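You operate a simulated robot arm through the tools that you are given. There is no shell and no other tool. Be economical: measure what you need, move in short steps, check, and stop when the job is done.

You are at the controls of a simulated robot arm. One attempt, no reset.

JOB
Put the picture with the red bar in the wooden frame.
Fine: the old one goes into slot 3 of the rack; latch shut again.

It is judged by the outcome, as a careful person would: the job done as asked, and still so three seconds after it is handed in. It fails if anything else is knocked over, pushed out of place, dropped, spilled or broken.

ROBOT AND FRAMES
A 6-joint arm with a two-finger parallel gripper, fixed in place. Base frame: the origin is at the foot of the arm, x ahead of it, y to its left, z up; the work surface is at about z = 0.762. Units: m, degrees, N and s.
With the tool pointing down near the work surface it reaches from about 0.26 to 0.68 m from the base axis. Its first joint turns from -66.0 to 66.0 degrees. Payload 2.9 kg.
The TCP is the grasp point between the finger pads, 0.03 m short of the fingertips. In the tool frame z runs along the fingers and y along their closing line. Largest opening 0.11 m; finger width 0.02, thickness 0.01; the body of the gripper, 0.048 by 0.112 m, starts 0.055 m behind the TCP.
Orientation is that of the tool frame in the base frame, as [roll, pitch, yaw] about the fixed x, y, z axes, in that order (R = Rz(yaw) Ry(pitch) Rx(roll)). With the fingers straight down and closing along the base's y, the tool's x points along the base's -x, its y along +y and its z along -z.

CONTROLS
- The arm moves only by the tool apply_moves. Its argument "commands" is a list of rows, each a list of 7 numbers: the turn, a rotation vector about the tool's x, y, z in degrees, then the shift along the tool's x, y, z in m, then the finger opening in m, from 0 to 0.11. In form: [[ax, ay, az, tx, ty, tz, fingers], ...]. A call has 1 to 12 rows; each row shifts and turns the commanded pose from where the row before left it, along the tool's axes as they then stand. A row lasts 0.2 s, in which the tool goes at most 0.05 m and 8.6 degrees; a call with a longer step from one row to the next is refused whole, and so is a gripper value outside its range. Where a pose cannot be reached the arm comes as near as it can. A force on the tool above 70 N (or 10 N above the force at the start of the call, whichever is more), or a blocked arm, ends the call early, and 0.2 s more pass. Each finger travels about 0.108 m/s and halts on what it meets, pressing with about 35 N; the grip force reading is that of the motor and also rises with nothing between the fingers. The clock runs only during rows and for 0.2 s after the last one: add rows that do not move to give the fingers time. It gives the time, the measured TCP pose, the force on the tool (base axes), the opening and the grip force at its end, in the units of the frame above (readings bear some noise), with the torque about the TCP (base axes, N m) and any sound that the robot's microphone picked up.
- Cameras (640 x 400 px; columns grow to the right, rows downward): "scene" is fixed at [0.0933, 0.4462, 1.3951]; the picture's right is [-0.59, -0.81, 0.00], its down [-0.40, 0.29, -0.87] and it looks along [0.71, -0.51, -0.49] (base axes); focal length 316 px, centre (320, 200). "wrist" rides on the gripper at [0.072, 0.017, -0.103] in the tool frame; the picture's right is [-0.23, 0.97, 0.00], its down [-0.76, -0.18, -0.62] and it looks along [-0.61, -0.14, 0.78] (tool axes); focal length 222 px, centre (320, 200). There is no depth. A picture from a camera that has moved, and an enlarged one, comes with that camera's place and axes in the base frame and with its lens.
- grab_frame(camera): a new picture of that camera. It takes no simulated time.
- inspect(camera, box): a new picture of the part [left, top, right, bottom] of that camera's present view, enlarged. It takes no simulated time.
- job_done(): hands the job in; it is judged then, once.

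Go step by step. Nothing tells you positions but the pictures and the camera data: compare them with the known pose of the tool, close in by small moves and look again before you grip or let go. The budget is 120 turns and 68 pictures, counting those below and the enlarged ones. Unless the task says otherwise, let go and move clear before handing in, and close with one line.

The tools are called after "Request:" as a command line: name --pt "numbers of a row" for each row, then --argument value for the rest, lists and objects as JSON in quotes. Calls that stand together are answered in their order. apply_moves: Moves the arm, as the interface text tells. Its arguments: {"type":"object","properties":{"commands":{"type":"array","items":{"type":"array","items":{"type":"number"}}}},"required":["commands"]} The other tools are called the same way: grab_frame (camera) takes a picture; inspect (camera, box) takes an enlarged picture of a part of a camera's view; job_done () hands the job in.

At the start:

```text
time_s: 0.0
tool_pos: [0.4243, 0.1774, 1.2079]
tool_rot: [-180.0, 0.0, -180.0]
wrist_force: [-0.1, 0.6, 0.4]
moment: [-0.01, -0.03, -0.02]
grip_width: 0.1098
gripper_force: 0.1
```

scene: 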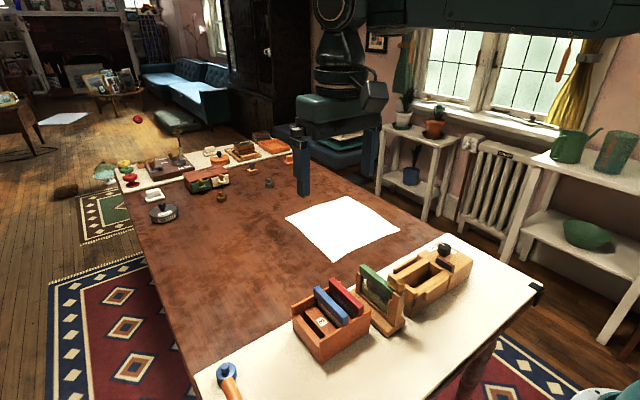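
wrist: 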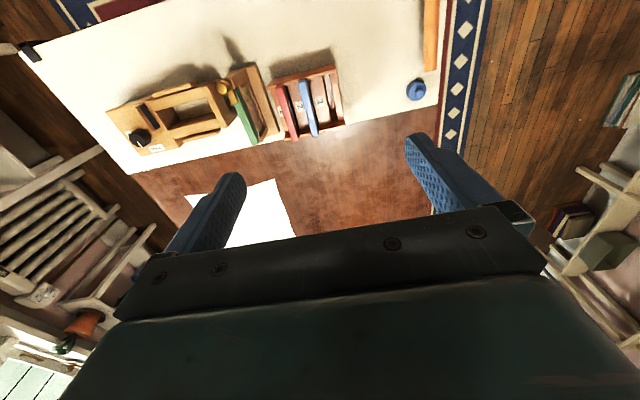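

I see a rack with blue and red plates, a frame with a green plate, and a wooden fixture with a black knob, all near the front white strip. I'll enlarge these.

Request:
inspect --camera "scene" --box '[280, 230, 480, 370]'

Request:
inspect --camera "wrist" --box '[90, 30, 370, 205]'

```text
2.86 times, centred on (380, 300) of scene
camera zoom: at [0.0933, 0.4462, 1.3951], right [-0.59, -0.81, 0.0], down [-0.4, 0.29, -0.87], along [0.71, -0.51, -0.49], focal length 904 px, centre (149, -86)
```

zoom: 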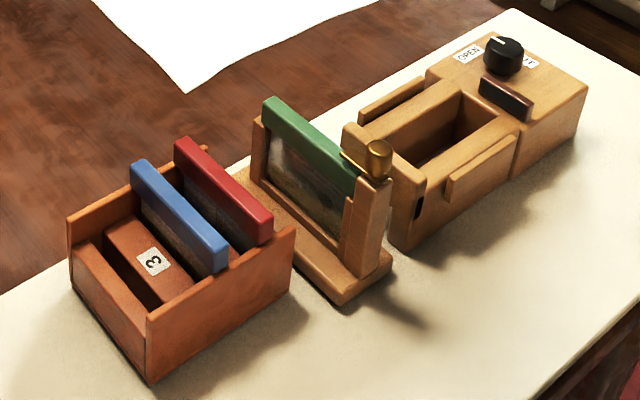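

```text
2.29 times, centred on (230, 118) of wrist
camera zoom: at [0.3506, 0.1943, 1.3121], right [0.23, 0.97, 0.0], down [0.76, -0.18, 0.62], along [0.61, -0.14, -0.78], focal length 508 px, centre (526, 389)
```

zoom: 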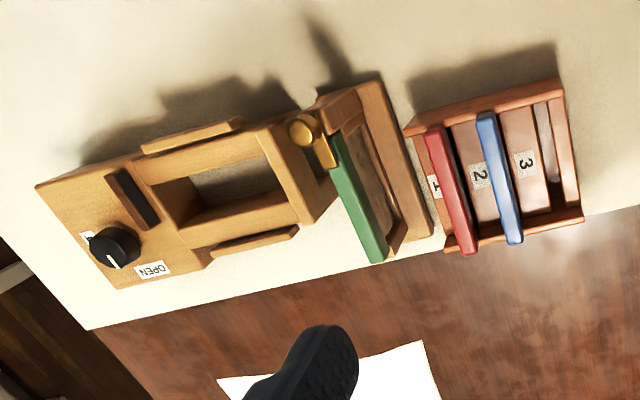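

The green picture stands in the wooden frame around (0.46, 0.015), with a brass latch at its near end. I'll move the wrist camera closer.

Request:
apply_moves --pt "0 0 0 0.025 -0.025 0.025 0.11" --pt "0 0 0 0.025 -0.025 0.025 0.11" --pt "0 0 0 0.025 -0.025 0.025 0.11" --pt "0 0 0 0.025 -0.025 0.025 0.11" --pt "0 0 0 0.025 -0.025 0.025 0.11" --pt "0 0 0 0 0 0 0.11"

Request:
grab_frame --camera "wrist"

```text
time_s: 1.4
tool_pos: [0.2973, 0.0519, 1.0831]
tool_rot: [180.0, 0.0, 180.0]
wrist_force: [-0.6, -0.3, -1.0]
moment: [0.02, 0.0, 0.01]
grip_width: 0.1099
gripper_force: 0.1
```

```text
63 pictures are left
camera wrist: at [0.2253, 0.0694, 1.1869], right [0.23, 0.97, 0.0], down [0.76, -0.18, 0.62], along [0.61, -0.14, -0.78], focal length 222 px, centre (320, 200)
```

wrist: 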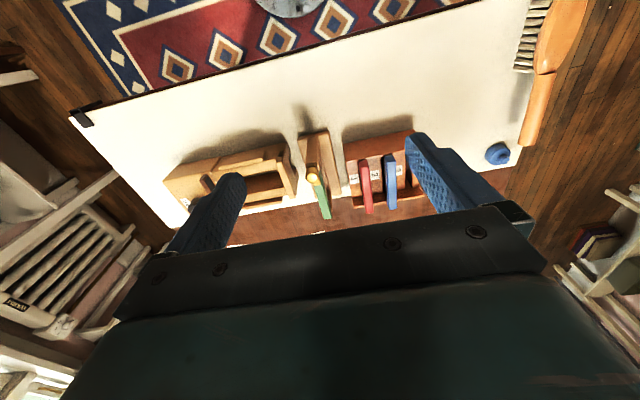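

Request:
inspect --camera "wrist" --box '[250, 110, 430, 225]'

Request:
inspect --camera "scene" --box '[350, 250, 430, 345]'

```text
3.48 times, centred on (340, 168) of wrist
camera zoom: at [0.2253, 0.0694, 1.1869], right [0.23, 0.97, 0.0], down [0.76, -0.18, 0.62], along [0.61, -0.14, -0.78], focal length 773 px, centre (250, 313)
```

zoom: 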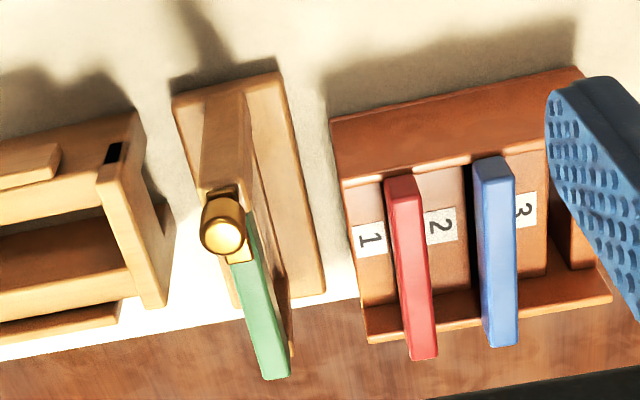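

```text
4.21 times, centred on (390, 298) of scene
camera zoom: at [0.0933, 0.4462, 1.3951], right [-0.59, -0.81, 0.0], down [-0.4, 0.29, -0.87], along [0.71, -0.51, -0.49], focal length 1333 px, centre (25, -210)
```

zoom: 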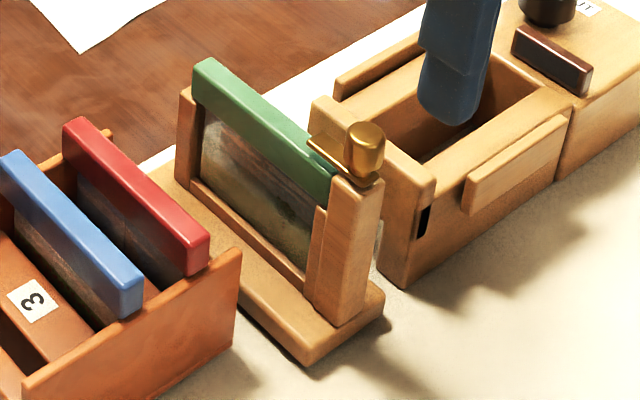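

The latch knob is at about (0.395, 0.019), top z≈0.919, with a tab over the green bar, and the bars run along x. I'll go above the knob and look more closely.

Request:
apply_moves --pt "0 0 0 -0.0325 -0.011 0.027 0.06" --pt "0 0 0 -0.0325 -0.011 0.028 0.06" --pt "0 0 0 -0.0325 -0.011 0.028 0.06" --pt "0 0 0 0 0 0 0.06" --pt "0 0 0 0 0 0 0.06"

Request:
inspect --camera "wrist" --box '[240, 60, 440, 185]'

Request:
inspect --camera "scene" --box '[350, 245, 430, 295]'

```text
time_s: 2.6
tool_pos: [0.3949, 0.0195, 0.9994]
tool_rot: [179.9, 0.0, -180.0]
wrist_force: [0.6, 0.1, 0.2]
moment: [0.04, 0.01, -0.02]
grip_width: 0.06
gripper_force: 0.0
```

```text
3.20 times, centred on (340, 122) of wrist
camera zoom: at [0.3232, 0.0369, 1.1042], right [0.23, 0.97, 0.0], down [0.76, -0.18, 0.62], along [0.61, -0.14, -0.78], focal length 711 px, centre (256, 448)
```

zoom: 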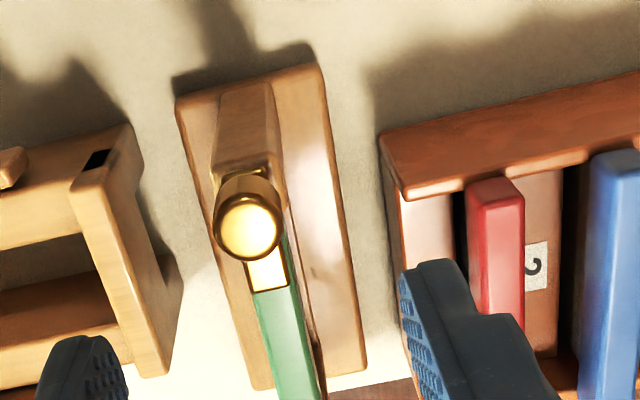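

```text
8.00 times, centred on (390, 270) of scene
camera zoom: at [0.0933, 0.4462, 1.3951], right [-0.59, -0.81, 0.0], down [-0.4, 0.29, -0.87], along [0.71, -0.51, -0.49], focal length 2532 px, centre (-240, -360)
```

zoom: 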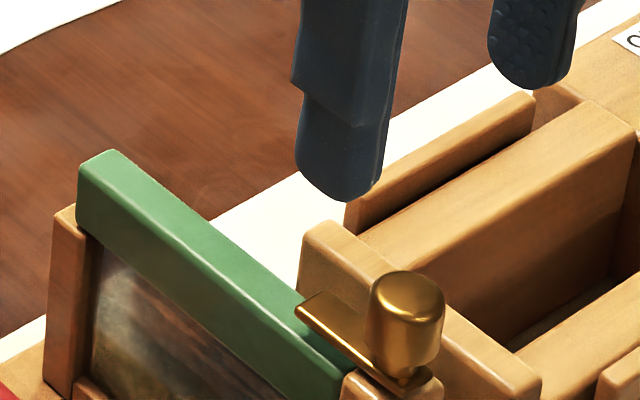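

The knob centre is confirmed at about (0.3945, 0.0186, top 0.920). I'll descend around it and grip.

Request:
apply_moves --pt "0 0 0 0.0 -0.001 0.035 0.06" --pt "0 0 0 0 0 0.025 0.05" --pt "0 0 0 0 0 0.009 0.04" --pt "0 0 0 0 0 0 0.0" --pt "0 0 0 0 0 0 0.0" --pt "0 0 0 0 0 0 0.0"

Request:
inspect --camera "wrist" --box '[220, 60, 420, 185]'

```text
time_s: 4.0
tool_pos: [0.3964, 0.0189, 0.9307]
tool_rot: [180.0, -0.1, -180.0]
wrist_force: [-2.4, -1.7, 0.5]
moment: [-0.26, -0.16, -0.03]
grip_width: 0.0188
gripper_force: 35.1
```

```text
3.20 times, centred on (320, 122) of wrist
camera zoom: at [0.3232, 0.036, 1.0344], right [0.23, 0.97, 0.0], down [0.76, -0.18, 0.62], along [0.61, -0.14, -0.78], focal length 711 px, centre (320, 448)
```

zoom: 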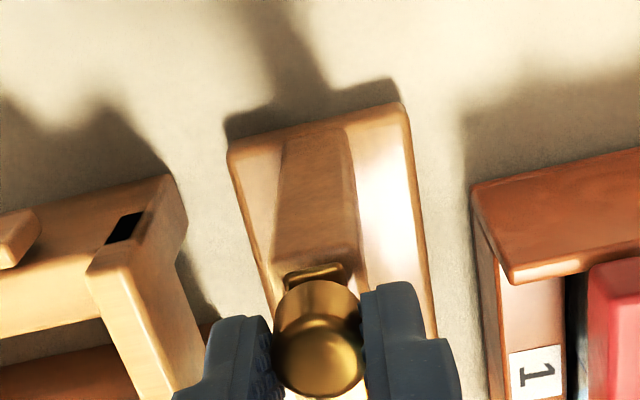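

Knob gripped (18.8 mm). I'll turn it a little and watch the torque.

Request:
apply_moves --pt "0 0 -8 0 0 0 0.0" --pt "0 0 -8 0 0 0 0.0" --pt "0 0 -8 0 0 0 0.0"

Request:
inspect --camera "scene" --box '[350, 245, 430, 295]'

```text
time_s: 4.8
tool_pos: [0.3955, 0.0173, 0.9311]
tool_rot: [-180.0, 0.0, -155.9]
wrist_force: [0.7, -0.7, -0.4]
moment: [-0.03, 0.12, -0.24]
grip_width: 0.0191
gripper_force: 35.2
```

```text
8.00 times, centred on (390, 270) of scene
camera zoom: at [0.0933, 0.4462, 1.3951], right [-0.59, -0.81, 0.0], down [-0.4, 0.29, -0.87], along [0.71, -0.51, -0.49], focal length 2532 px, centre (-240, -360)
```

zoom: 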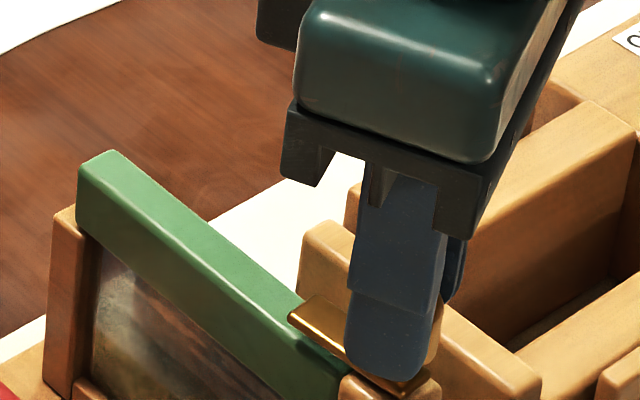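

Moment about z is -0.24; the tab may have moved slightly. I'll turn further and compare.

Request:
apply_moves --pt "0 0 -8 0 0 0 0.0" --pt "0 0 -8 0 0 0 0.0" --pt "0 0 -8 0 0 0 0.0"

Request:
inspect --camera "scene" --box '[350, 245, 430, 295]'

```text
time_s: 5.6
tool_pos: [0.3953, 0.0175, 0.9313]
tool_rot: [-179.9, 0.0, -131.8]
wrist_force: [-0.7, 1.0, 4.0]
moment: [-0.01, 0.07, -0.25]
grip_width: 0.0197
gripper_force: 35.0
```

```text
8.00 times, centred on (390, 270) of scene
camera zoom: at [0.0932, 0.4462, 1.3951], right [-0.59, -0.81, 0.0], down [-0.4, 0.29, -0.87], along [0.71, -0.51, -0.49], focal length 2532 px, centre (-240, -360)
```

zoom: 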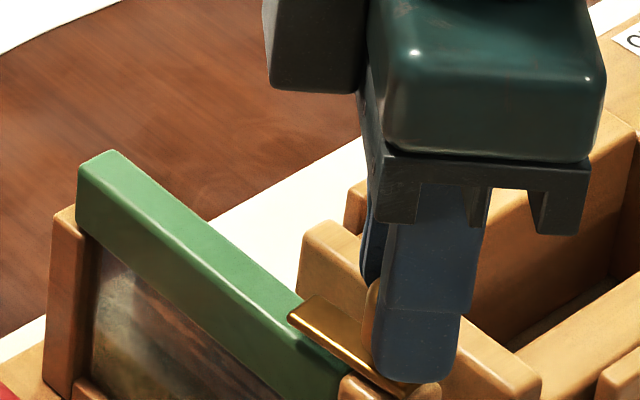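

It stopped after about 3° and the fingers are slipping, so that way is blocked. I'll turn the other way.

Request:
apply_moves --pt "0 0 8 0 0 0 0.0" --pt "0 0 8 0 0 0 0.0" --pt "0 0 8 0 0 0 0.0" --pt "0 0 8 0 0 0 0.0"

Request:
inspect --camera "scene" --box '[350, 245, 430, 295]'

```text
time_s: 6.6
tool_pos: [0.3961, 0.018, 0.9311]
tool_rot: [180.0, -0.1, -164.1]
wrist_force: [-1.7, 0.9, 3.9]
moment: [0.09, -0.34, -0.03]
grip_width: 0.0193
gripper_force: 35.2
```

```text
8.00 times, centred on (390, 270) of scene
camera zoom: at [0.0931, 0.4462, 1.3951], right [-0.59, -0.81, 0.0], down [-0.4, 0.29, -0.87], along [0.71, -0.51, -0.49], focal length 2532 px, centre (-240, -360)
```

zoom: 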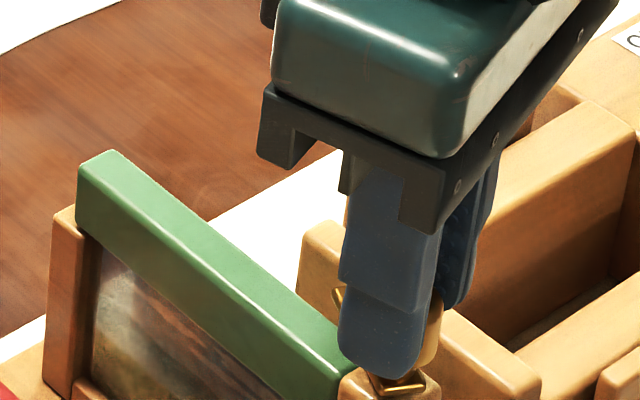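

The tab is now swinging clear of the green bar, toward -y. I'll keep turning to about 80–90°.

Request:
apply_moves --pt "0 0 8 0 0 0 0.0" --pt "0 0 8 0 0 0 0.0" --pt "0 0 8 0 0 0 0.0" --pt "0 0 8 0 0 0 0.0" --pt "0 0 8 0 0 0 0.0" --pt "0 0 8 0 0 0 0.0"

Request:
inspect --camera "scene" --box '[350, 245, 430, 295]'

```text
time_s: 8.0
tool_pos: [0.3964, 0.0183, 0.9315]
tool_rot: [179.9, -0.1, 147.9]
wrist_force: [-1.9, 3.2, 2.7]
moment: [0.19, 0.19, -0.01]
grip_width: 0.0194
gripper_force: 34.5
```

```text
8.00 times, centred on (390, 270) of scene
camera zoom: at [0.0932, 0.4463, 1.3951], right [-0.59, -0.81, 0.0], down [-0.4, 0.29, -0.87], along [0.71, -0.51, -0.49], focal length 2532 px, centre (-240, -360)
```

zoom: 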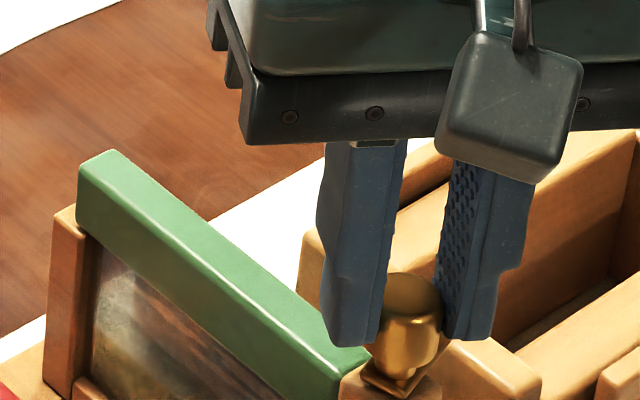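

The tab has turned about 80° and points away. A bit more, then open and rise to check.

Request:
apply_moves --pt "0 0 7 0 0 0 0.0" --pt "0 0 0 0 0 0 0.05" --pt "0 0 0 0 0 0 0.05" --pt "0 0 0 0 0 -0.035 0.05" --pt "0 0 0 0 0 -0.045 0.05" --pt "0 0 -8 0 0 -0.03 0.05" --pt "0 0 -8 0 0 0 0.05" --pt "0 0 -8 0 0 0 0.05" --pt "0 0 -8 0 0 0 0.05" --pt "0 0 -7.1 0 0 0 0.05" --pt "0 0 0 0 0 0 0.05"

Request:
inspect --camera "scene" --box '[350, 245, 430, 345]'

Request:
inspect --camera "wrist" --box '[240, 60, 440, 185]'

```text
time_s: 10.4
tool_pos: [0.3956, 0.0178, 1.0417]
tool_rot: [-179.9, 0.0, -179.8]
wrist_force: [-0.2, 0.4, -0.9]
moment: [0.04, -0.02, -0.01]
grip_width: 0.0502
gripper_force: 0.0
```

```text
4.00 times, centred on (390, 295) of scene
camera zoom: at [0.0933, 0.4462, 1.3951], right [-0.59, -0.81, 0.0], down [-0.4, 0.29, -0.87], along [0.71, -0.51, -0.49], focal length 1266 px, centre (40, -180)
```

zoom: 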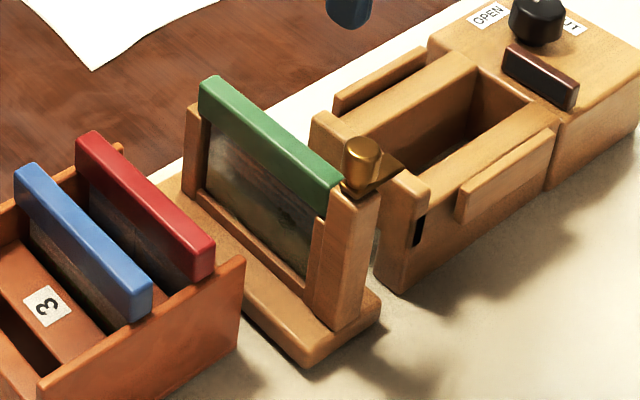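

```text
3.20 times, centred on (340, 122) of wrist
camera zoom: at [0.3231, 0.0352, 1.1449], right [0.22, 0.97, 0.0], down [0.76, -0.17, 0.62], along [0.61, -0.14, -0.78], focal length 711 px, centre (256, 448)
```

zoom: 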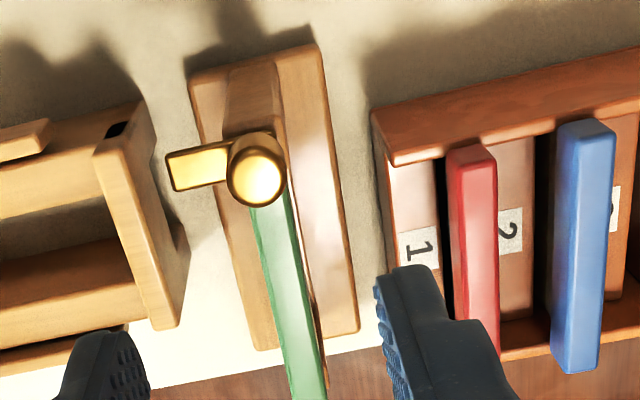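

The latch is open, and the green bar is centred near (0.457, 0.018), top z≈0.888. I'll move above it and partway down, then check.

Request:
apply_moves --pt "0 0 0 -0.031 0 0 0.05" --pt "0 0 0 -0.0305 0 0 0.05" --pt "0 0 0 0 0 0.04 0.05" --pt "0 0 0 0 0 0.04 0.05" --pt "0 0 0 0 0 0.03 0.05" --pt "0 0 0 0 0 0 0.05"

Request:
inspect --camera "scene" --box '[340, 235, 420, 315]'

Request:
inspect --camera "wrist" --box '[220, 60, 420, 185]'

```text
time_s: 11.8
tool_pos: [0.4567, 0.0167, 0.9309]
tool_rot: [180.0, 0.0, -180.0]
wrist_force: [0.1, -0.4, 0.5]
moment: [0.01, -0.01, 0.01]
grip_width: 0.0499
gripper_force: 0.1
```

```text
5.00 times, centred on (380, 275) of scene
camera zoom: at [0.0933, 0.4462, 1.3951], right [-0.59, -0.81, 0.0], down [-0.4, 0.29, -0.87], along [0.71, -0.51, -0.49], focal length 1582 px, centre (20, -175)
```

zoom: 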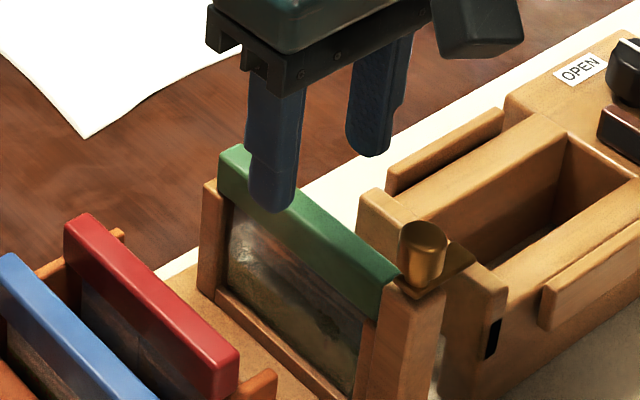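

```text
3.20 times, centred on (320, 122) of wrist
camera zoom: at [0.384, 0.0349, 1.0348], right [0.23, 0.97, 0.0], down [0.76, -0.18, 0.62], along [0.61, -0.14, -0.78], focal length 711 px, centre (320, 448)
```

zoom: 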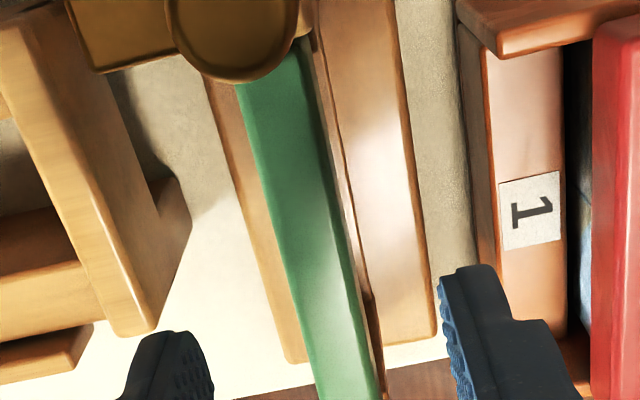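

The bar lies between the fingers. I'll descend and grip.

Request:
apply_moves --pt "0 0 0 0 0.001 0.03 0.05" --pt "0 0 0 0 0 0.019 0.04" --pt "0 0 0 0 0 0 0.0" --pt "0 0 0 0 0 0 0.0" --pt "0 0 0 0 0 0 0.0"

Request:
inspect --camera "scene" --box '[340, 235, 420, 315]'

```text
time_s: 13.0
tool_pos: [0.4558, 0.0189, 0.8823]
tool_rot: [-180.0, 0.0, -180.0]
wrist_force: [0.6, -6.0, -0.2]
moment: [-0.38, 0.13, 0.01]
grip_width: 0.0187
gripper_force: 35.2
```

```text
5.00 times, centred on (380, 275) of scene
camera zoom: at [0.0933, 0.446, 1.3952], right [-0.59, -0.81, 0.0], down [-0.4, 0.29, -0.87], along [0.71, -0.51, -0.49], focal length 1582 px, centre (20, -175)
```

zoom: 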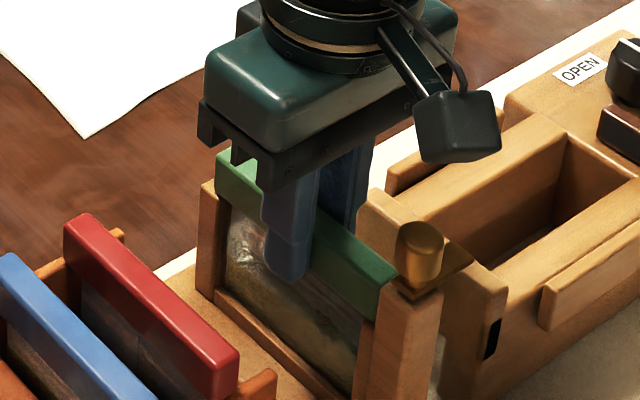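

Gripped the green bar (18.7 mm). I'll lift gently straight up in small steps.

Request:
apply_moves --pt "0 0 0 0 0 -0.01 0.0" --pt "0 0 0 0 0 -0.015 0.0" --pt "0 0 0 0 0 -0.015 0.0"

Request:
inspect --camera "scene" --box '[340, 215, 420, 315]'

```text
time_s: 13.8
tool_pos: [0.4562, 0.0194, 0.9228]
tool_rot: [-179.9, 0.1, -179.9]
wrist_force: [-0.4, -0.4, 0.5]
moment: [0.0, 0.02, 0.01]
grip_width: 0.0001
gripper_force: 35.2
```

```text
4.00 times, centred on (380, 265) of scene
camera zoom: at [0.0933, 0.4462, 1.3951], right [-0.59, -0.81, 0.0], down [-0.4, 0.29, -0.87], along [0.71, -0.51, -0.49], focal length 1266 px, centre (80, -60)
```

zoom: 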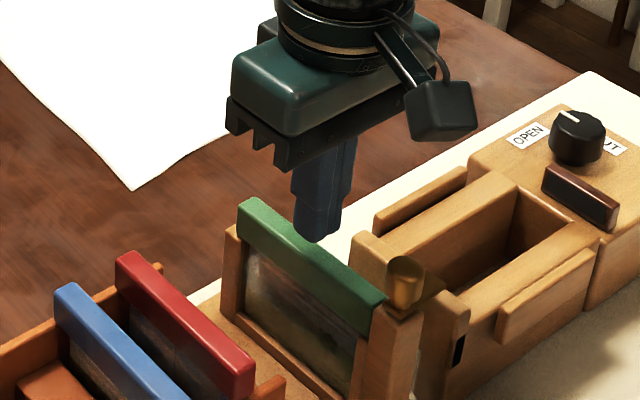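

The fingers slid off and the green picture did not move: something may still hold it. I'll look closely at the latch and bar ends.

Request:
inspect --camera "scene" --box '[380, 270, 420, 295]'

Request:
inspect --camera "wrist" --box '[220, 40, 420, 165]'

```text
16.00 times, centred on (400, 282) of scene
camera zoom: at [0.0933, 0.4462, 1.3951], right [-0.59, -0.81, 0.0], down [-0.4, 0.29, -0.87], along [0.71, -0.51, -0.49], focal length 5064 px, centre (-960, -1120)
```

zoom: 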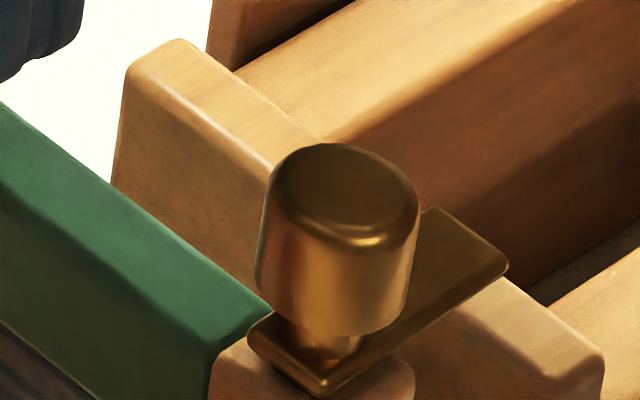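

```text
3.20 times, centred on (320, 102) of wrist
camera zoom: at [0.3842, 0.0365, 1.0269], right [0.23, 0.97, 0.0], down [0.76, -0.18, 0.62], along [0.61, -0.14, -0.78], focal length 711 px, centre (320, 512)
```

zoom: 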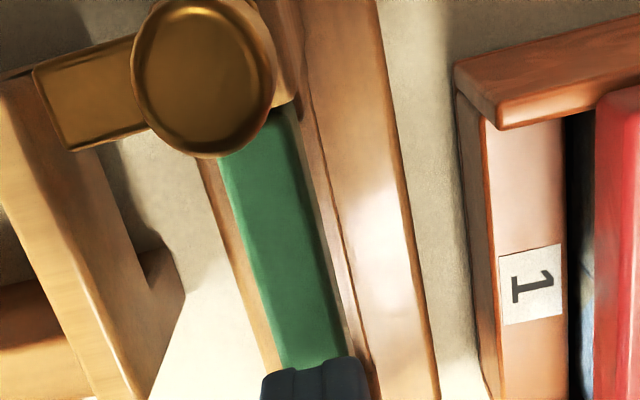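

The tab looks clear of the bar end. I'll regrip a bit deeper and better centred, then lift only a few millimetres and read the force.

Request:
apply_moves --pt "0 0 0 0 0 -0.01 0.05" --pt "0 0 0 0 -0.0015 0 0.05" --pt "0 0 0 0 0 0 0.05" --pt "0 0 0 0 0 0.03 0.045" --pt "0 0 0 0 0 0.027 0.04" --pt "0 0 0 0 0 0 0.0" --pt "0 0 0 0 0 0 0.0" --pt "0 0 0 0 0 0 0.0"

Request:
apply_moves --pt "0 0 0 0 0 -0.003 0.0"

Request:
apply_moves --pt "0 0 0 0 0 -0.003 0.0"

Request:
inspect --camera "scene" --box '[350, 255, 410, 315]'

```text
time_s: 15.6
tool_pos: [0.4566, 0.0178, 0.8758]
tool_rot: [180.0, 0.0, -180.0]
wrist_force: [-2.6, 0.4, 1.9]
moment: [0.0, -0.08, 0.53]
grip_width: 0.0188
gripper_force: 34.9
```

```text
time_s: 16.0
tool_pos: [0.4572, 0.0164, 0.8778]
tool_rot: [180.0, -0.1, -180.0]
wrist_force: [0.1, 0.3, -12.1]
moment: [-0.03, -0.02, 0.01]
grip_width: 0.0187
gripper_force: 35.0
```

```text
time_s: 16.4
tool_pos: [0.4572, 0.016, 0.8811]
tool_rot: [-179.9, -0.1, -179.9]
wrist_force: [1.1, -0.1, -12.8]
moment: [-0.03, -0.06, -0.01]
grip_width: 0.0188
gripper_force: 35.0
```

```text
6.67 times, centred on (380, 285) of scene
camera zoom: at [0.0935, 0.4462, 1.3951], right [-0.59, -0.81, 0.0], down [-0.4, 0.29, -0.87], along [0.71, -0.51, -0.49], focal length 2110 px, centre (-80, -367)
```

zoom: 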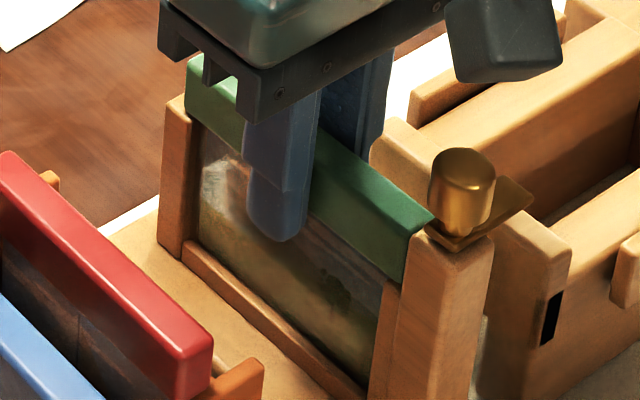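

Steady 12 N and the bar may have risen a few mm. A closer look at the latch end and at the far end.

Request:
inspect --camera "scene" --box '[380, 270, 420, 295]'

Request:
inspect --camera "scene" --box '[345, 255, 385, 280]'

```text
16.00 times, centred on (400, 282) of scene
camera zoom: at [0.0935, 0.4462, 1.3951], right [-0.59, -0.81, 0.0], down [-0.4, 0.29, -0.87], along [0.71, -0.51, -0.49], focal length 5064 px, centre (-960, -1120)
```

zoom: 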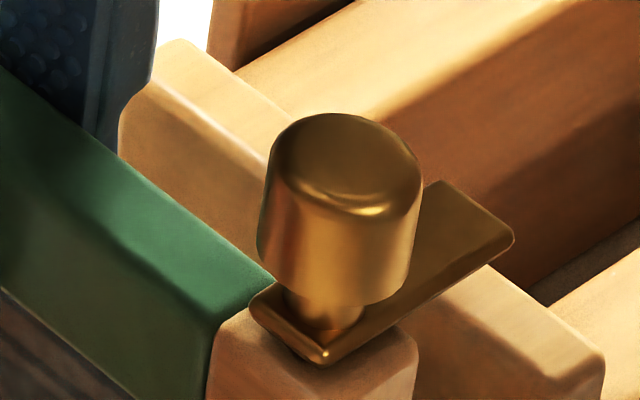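

```text
16.00 times, centred on (365, 268) of scene
camera zoom: at [0.0935, 0.4462, 1.3951], right [-0.59, -0.81, 0.0], down [-0.4, 0.29, -0.87], along [0.71, -0.51, -0.49], focal length 5064 px, centre (-400, -880)
```

zoom: 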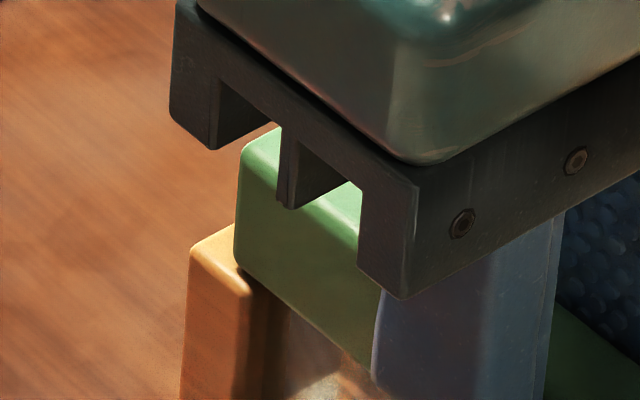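

The brass latch itself rose with the bar, so its tail still overlaps the bar's end slightly. I'll lower again, then nudge the picture in +x within its slack while feeling the force.

Request:
apply_moves --pt "0 0 0 0 0 0.003 0.0" --pt "0 0 0 0 0 0.003 0.0" --pt "0 0 0 0 0 0 0.0"

Request:
apply_moves --pt "0 0 0 -0.002 0 0 0.0" --pt "0 0 0 -0.002 0 0 0.0"

Request:
inspect --camera "scene" --box '[380, 270, 420, 295]'

```text
time_s: 17.2
tool_pos: [0.4568, 0.0177, 0.8753]
tool_rot: [-180.0, -0.1, -179.9]
wrist_force: [0.2, 0.3, -12.0]
moment: [0.02, -0.03, 0.0]
grip_width: 0.0186
gripper_force: 35.3
```

```text
time_s: 17.8
tool_pos: [0.4621, 0.0177, 0.8763]
tool_rot: [180.0, 0.0, -179.8]
wrist_force: [-0.1, 0.1, -12.6]
moment: [0.01, -0.04, -0.03]
grip_width: 0.0188
gripper_force: 35.7
```

```text
16.00 times, centred on (400, 282) of scene
camera zoom: at [0.0935, 0.4462, 1.3951], right [-0.59, -0.81, 0.0], down [-0.4, 0.29, -0.87], along [0.71, -0.51, -0.49], focal length 5064 px, centre (-960, -1120)
```

zoom: 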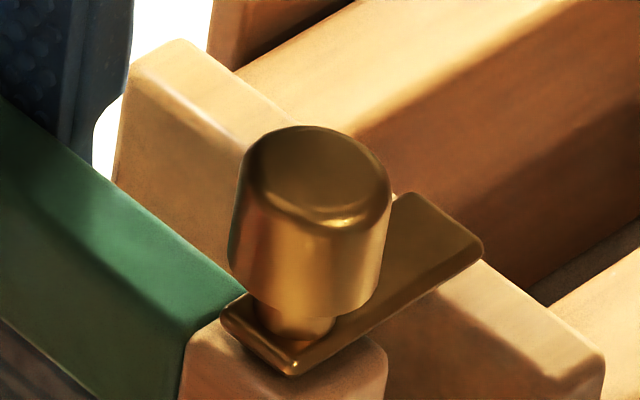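

The whole frame is moving with the picture (12 N is its weight), so the picture is still locked in it. I'll carry it back those 4 mm and set it down gently.

Request:
apply_moves --pt "0 0 0 0.002 0 0 0.0" --pt "0 0 0 0.002 0 0 0.0" --pt "0 0 0 0 0 0.0005 0.0"

Request:
apply_moves --pt "0 0 0 0 0 0.0007 0.0"

Request:
inspect --camera "scene" --box '[350, 255, 430, 350]'

```text
time_s: 18.6
tool_pos: [0.4577, 0.0182, 0.8751]
tool_rot: [-180.0, 0.0, -180.0]
wrist_force: [0.5, 0.5, -11.3]
moment: [-0.01, 0.07, -0.02]
grip_width: 0.019
gripper_force: 34.9
```

```text
time_s: 19.0
tool_pos: [0.4578, 0.0166, 0.876]
tool_rot: [-180.0, 0.0, -179.9]
wrist_force: [-3.1, 0.4, 4.9]
moment: [-0.06, 1.17, 0.03]
grip_width: 0.0188
gripper_force: 34.8
```

```text
4.21 times, centred on (390, 302) of scene
camera zoom: at [0.0932, 0.4462, 1.3951], right [-0.59, -0.81, 0.0], down [-0.4, 0.29, -0.87], along [0.71, -0.51, -0.49], focal length 1333 px, centre (25, -232)
```

zoom: 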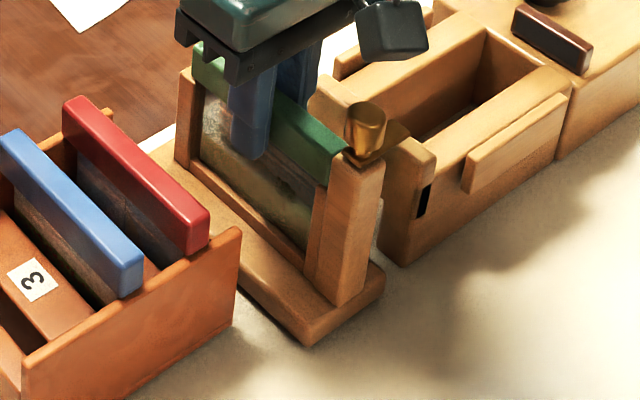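

The frame is back down where it was. I'll release, rise, and view the latch/bar junction from the +y side with the wrist camera.

Request:
apply_moves --pt "0 0 0 0 0 0 0.05" --pt "0 0 0 0 0 0 0.05" --pt "0 0 0 0 0 -0.04 0.05" --pt "0 0 0 0 0 -0.05 0.05" --pt "0 0 8.5 0 0 0 0.08" --pt "0 0 8.5 0 0 0 0.11" --pt "0 0 8.5 0 0 0 0.11" --pt "0 0 8.5 0 0 0 0.11" --pt "0 0 8.5 0 0 0 0.11" --pt "0 0 8.5 0 0 0 0.11" --pt "0 0 8.5 0 0 0 0.11" --pt "0 0 8.5 0 0 0 0.11"

Request:
apply_moves --pt "0 0 8.5 0 0 0 0.11" --pt "0 0 8.5 0 0 0 0.11" --pt "0 0 5 0 0 0 0.11" --pt "0 0 0 0.012 -0.045 0 0.11" --pt "0 0 0 0 -0.01 0 0.11" --pt "0 0 0 0 0 0 0.11"

Request:
grab_frame --camera "wrist"

```text
time_s: 21.6
tool_pos: [0.4585, 0.0171, 0.9647]
tool_rot: [180.0, 0.0, 111.9]
wrist_force: [0.7, -0.2, 0.3]
moment: [0.01, -0.02, -0.02]
grip_width: 0.11
gripper_force: 0.0
```

```text
time_s: 23.0
tool_pos: [0.4018, 0.0297, 0.9643]
tool_rot: [-179.9, 0.1, 90.1]
wrist_force: [0.9, 0.2, 0.1]
moment: [0.01, 0.02, 0.02]
grip_width: 0.1098
gripper_force: 0.1
```

```text
40 pictures are left
camera wrist: at [0.4192, 0.103, 1.0681], right [0.97, -0.23, 0.0], down [-0.18, -0.76, 0.62], along [-0.14, -0.61, -0.78], focal length 222 px, centre (320, 200)
```

wrist: 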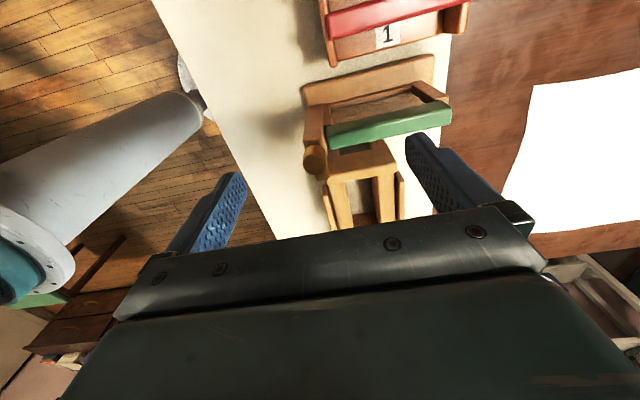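

Request:
inspect --camera "wrist" --box '[295, 75, 375, 185]'

Request:
inspect --camera "wrist" --box '[300, 130, 350, 180]'

Request:
inspect --camera "wrist" --box '[400, 70, 470, 150]'

```text
3.64 times, centred on (335, 130) of wrist
camera zoom: at [0.4192, 0.103, 1.0681], right [0.97, -0.23, 0.0], down [-0.18, -0.76, 0.62], along [-0.14, -0.61, -0.78], focal length 808 px, centre (266, 454)
```

zoom: 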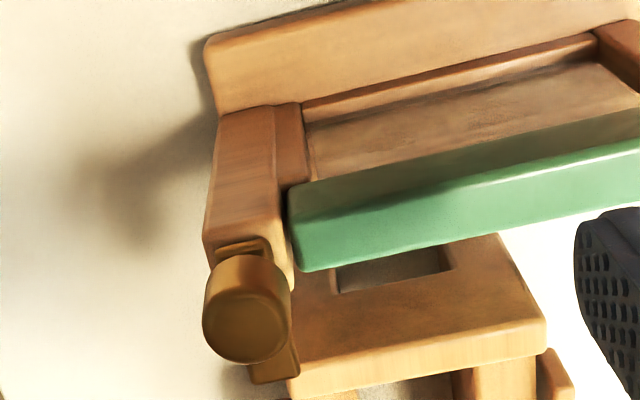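

```text
8.00 times, centred on (325, 155) of wrist
camera zoom: at [0.4192, 0.103, 1.0681], right [0.97, -0.23, 0.0], down [-0.18, -0.76, 0.62], along [-0.14, -0.61, -0.78], focal length 1777 px, centre (280, 560)
```

zoom: 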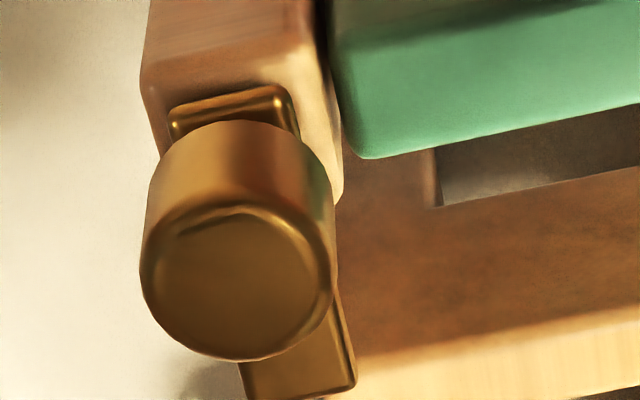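

```text
5.00 times, centred on (435, 110) of wrist
camera zoom: at [0.4192, 0.103, 1.0681], right [0.97, -0.23, 0.0], down [-0.18, -0.76, 0.62], along [-0.14, -0.61, -0.78], focal length 1111 px, centre (-255, 650)
```

zoom: 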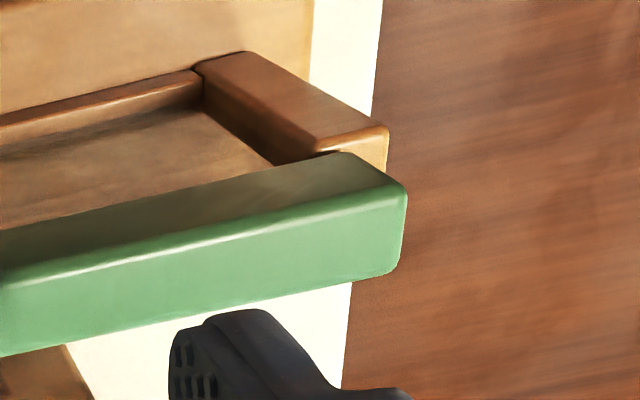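

The latch is fully clear of the bar, so the picture is simply tight and the loose frame lifts with it. The box with the OPEN/…UT knob may be a fixture to hold the frame, so I'll inspect it.

Request:
inspect --camera "scene" --box '[385, 235, 485, 315]'

Request:
apply_moves --pt "0 0 0 0.0 0 -0.04 0.11" --pt "0 0 0 -0.04 0 -0.03 0.11" --pt "0 0 0 -0.04 0 -0.02 0.11" --pt "0 0 0 -0.02 0 0 0.11" --pt "0 0 0 0 0 0 0.11"

Request:
grab_frame --camera "wrist"

```text
5.00 times, centred on (435, 275) of scene
camera zoom: at [0.0933, 0.4462, 1.3951], right [-0.59, -0.81, 0.0], down [-0.4, 0.29, -0.87], along [0.71, -0.51, -0.49], focal length 1582 px, centre (-255, -175)
```

zoom: 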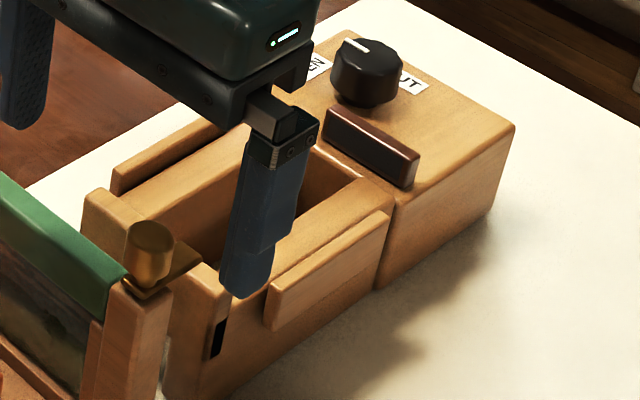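

```text
time_s: 24.2
tool_pos: [0.4007, -0.0707, 1.0543]
tool_rot: [-180.0, 0.0, 90.1]
wrist_force: [0.2, 0.0, -0.4]
moment: [0.05, 0.01, 0.0]
grip_width: 0.1102
gripper_force: 0.2
```

```text
35 pictures are left
camera wrist: at [0.419, 0.003, 1.1584], right [0.97, -0.23, 0.0], down [-0.18, -0.76, 0.62], along [-0.14, -0.61, -0.78], focal length 222 px, centre (320, 200)
```

wrist: 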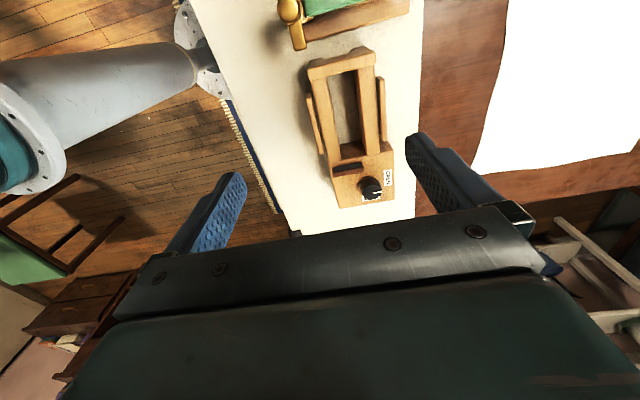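

Request:
inspect --camera "wrist" --box '[290, 30, 430, 215]'

```text
2.16 times, centred on (360, 122) of wrist
camera zoom: at [0.419, 0.003, 1.1584], right [0.97, -0.23, 0.0], down [-0.18, -0.76, 0.62], along [-0.14, -0.61, -0.78], focal length 480 px, centre (234, 368)
```

zoom: 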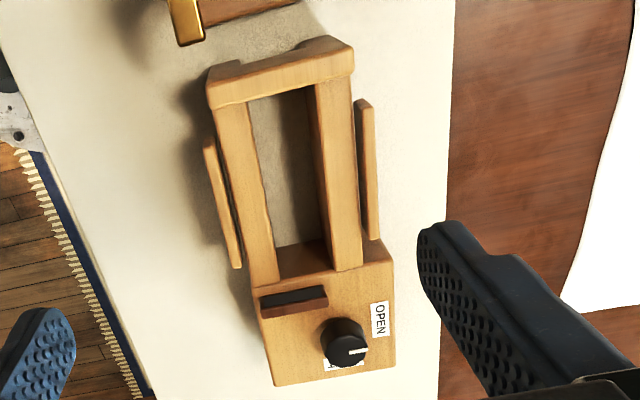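

The fixture's mark is at OPEN and it doesn't obviously fit the frame. I'll look at the frame from its -y side to see how the picture is held.

Request:
apply_moves --pt "0 0 -8.5 0 0 0 0.11" --pt "0 0 -8.5 0 0 0 0.11" --pt "0 0 -8.5 0 0 0 0.11" --pt "0 0 -8.5 0 0 0 0.11" --pt "0 0 -8.5 0 0 0 0.11" --pt "0 0 -8.5 0 0 0 0.11" --pt "0 0 -8.5 0 0 0 0.11" --pt "0 0 -8.5 0 0 0 0.11" --pt "0 0 -8.5 0 0 0 0.11" --pt "0 0 -8.5 0 0 0 0.11" --pt "0 0 -5 0 0 0 0.11"

Request:
apply_moves --pt "0 0 -8.5 0 0 0 0.11" --pt "0 0 -8.5 0 0 0 0.11" --pt "0 0 -8.5 0 0 0 0.11" --pt "0 0 -8.5 0 0 0 0.11" --pt "0 0 -8.5 0 0 0 0.11" --pt "0 0 -8.5 0 0 0 0.11" --pt "0 0 -8.5 0 0 0 0.11" --pt "0 0 -8.5 0 0 0 0.11" --pt "0 0 -8.5 0 0 0 0.11" --pt "0 0 -8.5 0 0 0 0.11" --pt "0 0 -5 0 0 0 0.11"

Request:
apply_moves --pt "0 0 0 -0.015 -0.025 0.03 0.11" --pt "0 0 0 -0.015 -0.025 0.03 0.11" --pt "0 0 0 -0.01 0 0.04 0.11" --pt "0 0 0 0 0 0 0.11"

Request:
grab_frame --camera "wrist"

```text
time_s: 26.6
tool_pos: [0.4013, -0.0711, 1.0549]
tool_rot: [-179.9, -0.1, -179.7]
wrist_force: [-0.1, -0.5, 0.4]
moment: [-0.02, 0.01, -0.02]
grip_width: 0.11
gripper_force: 0.0
```

```text
time_s: 29.0
tool_pos: [0.4026, -0.0699, 1.0543]
tool_rot: [-179.9, 0.0, -89.8]
wrist_force: [-0.5, 0.8, -0.7]
moment: [0.01, -0.05, -0.02]
grip_width: 0.1103
gripper_force: 0.1
```

```text
time_s: 30.0
tool_pos: [0.4519, -0.0306, 0.9544]
tool_rot: [179.9, 0.0, -89.9]
wrist_force: [0.2, 1.5, 0.4]
moment: [0.03, 0.01, 0.05]
grip_width: 0.1099
gripper_force: 0.2
```

```text
33 pictures are left
camera wrist: at [0.4356, -0.1018, 1.0569], right [-0.97, 0.23, 0.0], down [0.18, 0.76, 0.62], along [0.14, 0.61, -0.78], focal length 222 px, centre (320, 200)
```

wrist: 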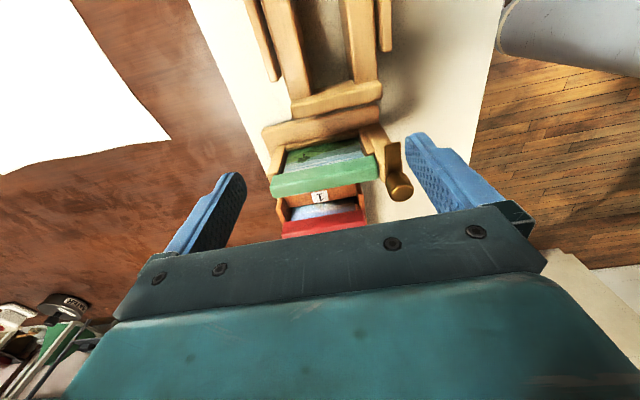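

Request:
inspect --camera "wrist" --box '[255, 75, 415, 205]'

```text
3.08 times, centred on (335, 140) of wrist
camera zoom: at [0.4356, -0.1018, 1.0569], right [-0.97, 0.23, 0.0], down [0.18, 0.76, 0.62], along [0.14, 0.61, -0.78], focal length 684 px, centre (274, 385)
```

zoom: 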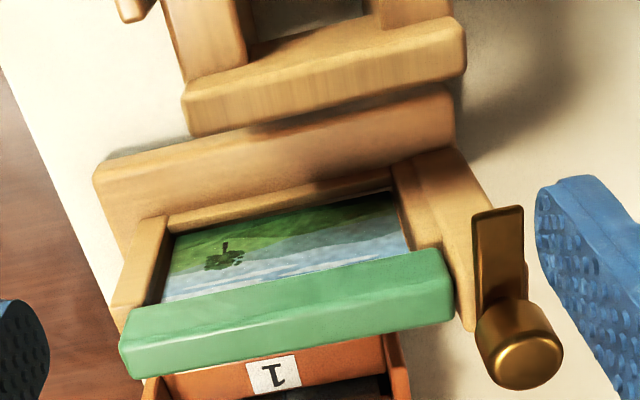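

The latch tab is clear and the panel sits in side grooves, so it's not obvious what holds it. As a test I'll turn the latch further, in case it isn't at its fully open stop.

Request:
apply_moves --pt "0 0 0 0 0 -0.025 0.11" --pt "0 0 0 -0.025 0.0285 0 0.07" --pt "0 0 0 -0.024 0.0285 0 0.05" --pt "0 0 0 0 0 0.03 0.05" --pt "0 0 0 0 0 0.019 0.05" --pt "0 0 0 0 0 0 0.0" --pt "0 0 0 0 0 0 0.0" --pt "0 0 0 0 0 0 0.0"

Request:
apply_moves --pt "0 0 8 0 0 0 0.0" --pt "0 0 8 0 0 0 0.0" --pt "0 0 8 0 0 0 0.0" --pt "0 0 8 0 0 0 0.0"

Request:
inspect --camera "scene" --box '[370, 262, 420, 298]'

```text
time_s: 31.8
tool_pos: [0.3961, 0.018, 0.9288]
tool_rot: [180.0, 0.1, -89.8]
wrist_force: [3.8, 0.5, 0.2]
moment: [0.03, 0.07, -0.01]
grip_width: 0.0184
gripper_force: 35.1
```

```text
time_s: 32.8
tool_pos: [0.3948, 0.0191, 0.9307]
tool_rot: [-179.9, 0.0, -122.2]
wrist_force: [1.5, -1.1, -0.5]
moment: [0.0, -0.03, 0.25]
grip_width: 0.0193
gripper_force: 35.0
```

```text
11.11 times, centred on (395, 280) of scene
camera zoom: at [0.0934, 0.4462, 1.3951], right [-0.59, -0.81, 0.0], down [-0.4, 0.29, -0.87], along [0.71, -0.51, -0.49], focal length 3516 px, centre (-513, -689)
```

zoom: 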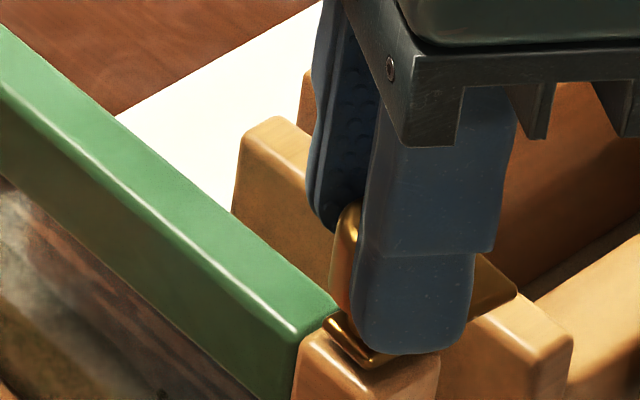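

Torque rises and the knob slips: the latch is at its open stop. I'll let go and take a close look at the fixture block before deciding.

Request:
apply_moves --pt "0 0 0 0 0 0 0.05" --pt "0 0 0 0 0 0 0.05" --pt "0 0 0 0 0 -0.04 0.05" --pt "0 0 -8 0 0 -0.02 0.08" --pt "0 0 -8 0 0 0 0.11" --pt "0 0 -8 0 0 0 0.11" --pt "0 0 -8 0 0 0 0.11" --pt "0 0 0 0.04 -0.01 0 0.11" --pt "0 0 0 0.04 -0.015 0 0.11" --pt "0 0 0 0.045 -0.01 0 0.11" --pt "0 0 0 0 0 0 0.11"

Request:
inspect --camera "wrist" --box '[220, 10, 440, 210]'

```text
time_s: 35.2
tool_pos: [0.43, -0.1081, 0.9915]
tool_rot: [-180.0, 0.0, -89.9]
wrist_force: [0.1, -0.4, -0.4]
moment: [-0.03, 0.0, 0.0]
grip_width: 0.1099
gripper_force: 0.0
```

```text
2.00 times, centred on (330, 110) of wrist
camera zoom: at [0.4133, -0.1789, 1.0941], right [-0.97, 0.23, 0.0], down [0.18, 0.76, 0.62], along [0.14, 0.61, -0.78], focal length 444 px, centre (300, 380)
```

zoom: 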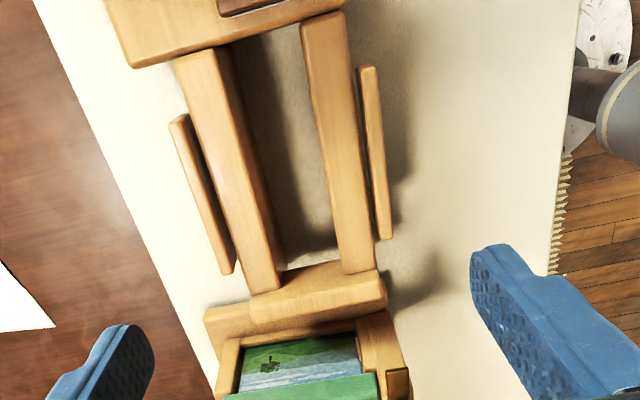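

Comparing the frames, the bar rose about 2 mm relative to the frame and shifted slightly toward -x before the frame lifted. Its near end probably caught under the latch knob. I'll regrip, bias toward +x first, and lift in tiny steps reading force.

Request:
apply_moves --pt "0 0 8.5 0 0 0 0.11" --pt "0 0 8.5 0 0 0 0.1" --pt "0 0 8.5 0 0 0 0.08" --pt "0 0 8.5 0 0 0 0.06" --pt "0 0 8.5 0 0 0 0.06" --pt "0 0 8.5 0 0 0 0.06" --pt "0 0 8.5 0 0 0 0.06" --pt "0 0 8.5 0 0 0 0.06" --pt "0 0 8.5 0 0 0 0.06" --pt "0 0 8.5 0 0 0 0.06" --pt "0 0 4.2 0 0 0 0.06"

Request:
apply_moves --pt "0 0 0 -0.01 0.042 0 0.06" --pt "0 0 0 -0.01 0.042 0 0.06" --pt "0 0 0 -0.008 0.042 0 0.05" --pt "0 0 0 0 0 0.04 0.05" --pt "0 0 0 0 0 0 0.05"

Request:
inspect --camera "wrist" --box '[220, 60, 420, 185]'

```text
time_s: 37.6
tool_pos: [0.4305, -0.1073, 0.9904]
tool_rot: [179.9, 0.0, -179.2]
wrist_force: [-0.3, -0.3, -0.3]
moment: [0.03, 0.0, 0.01]
grip_width: 0.0598
gripper_force: 0.1
```

```text
time_s: 38.8
tool_pos: [0.4568, 0.0179, 0.9505]
tool_rot: [179.9, 0.0, -179.1]
wrist_force: [-0.1, -0.4, 0.8]
moment: [-0.01, -0.02, -0.01]
grip_width: 0.05
gripper_force: 0.1
```

```text
3.20 times, centred on (320, 122) of wrist
camera zoom: at [0.3832, 0.0361, 1.0535], right [0.21, 0.98, 0.0], down [0.76, -0.17, 0.62], along [0.61, -0.13, -0.78], focal length 711 px, centre (320, 448)
```

zoom: 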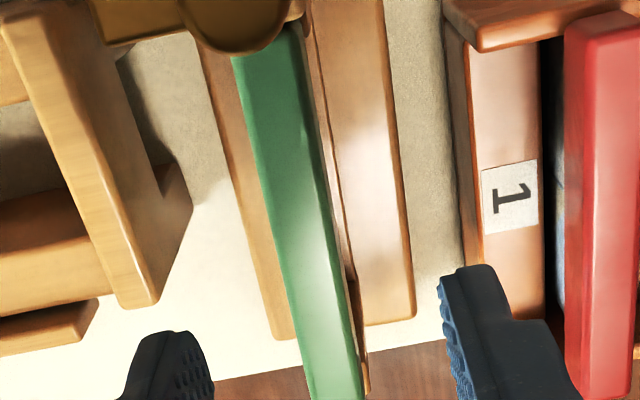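

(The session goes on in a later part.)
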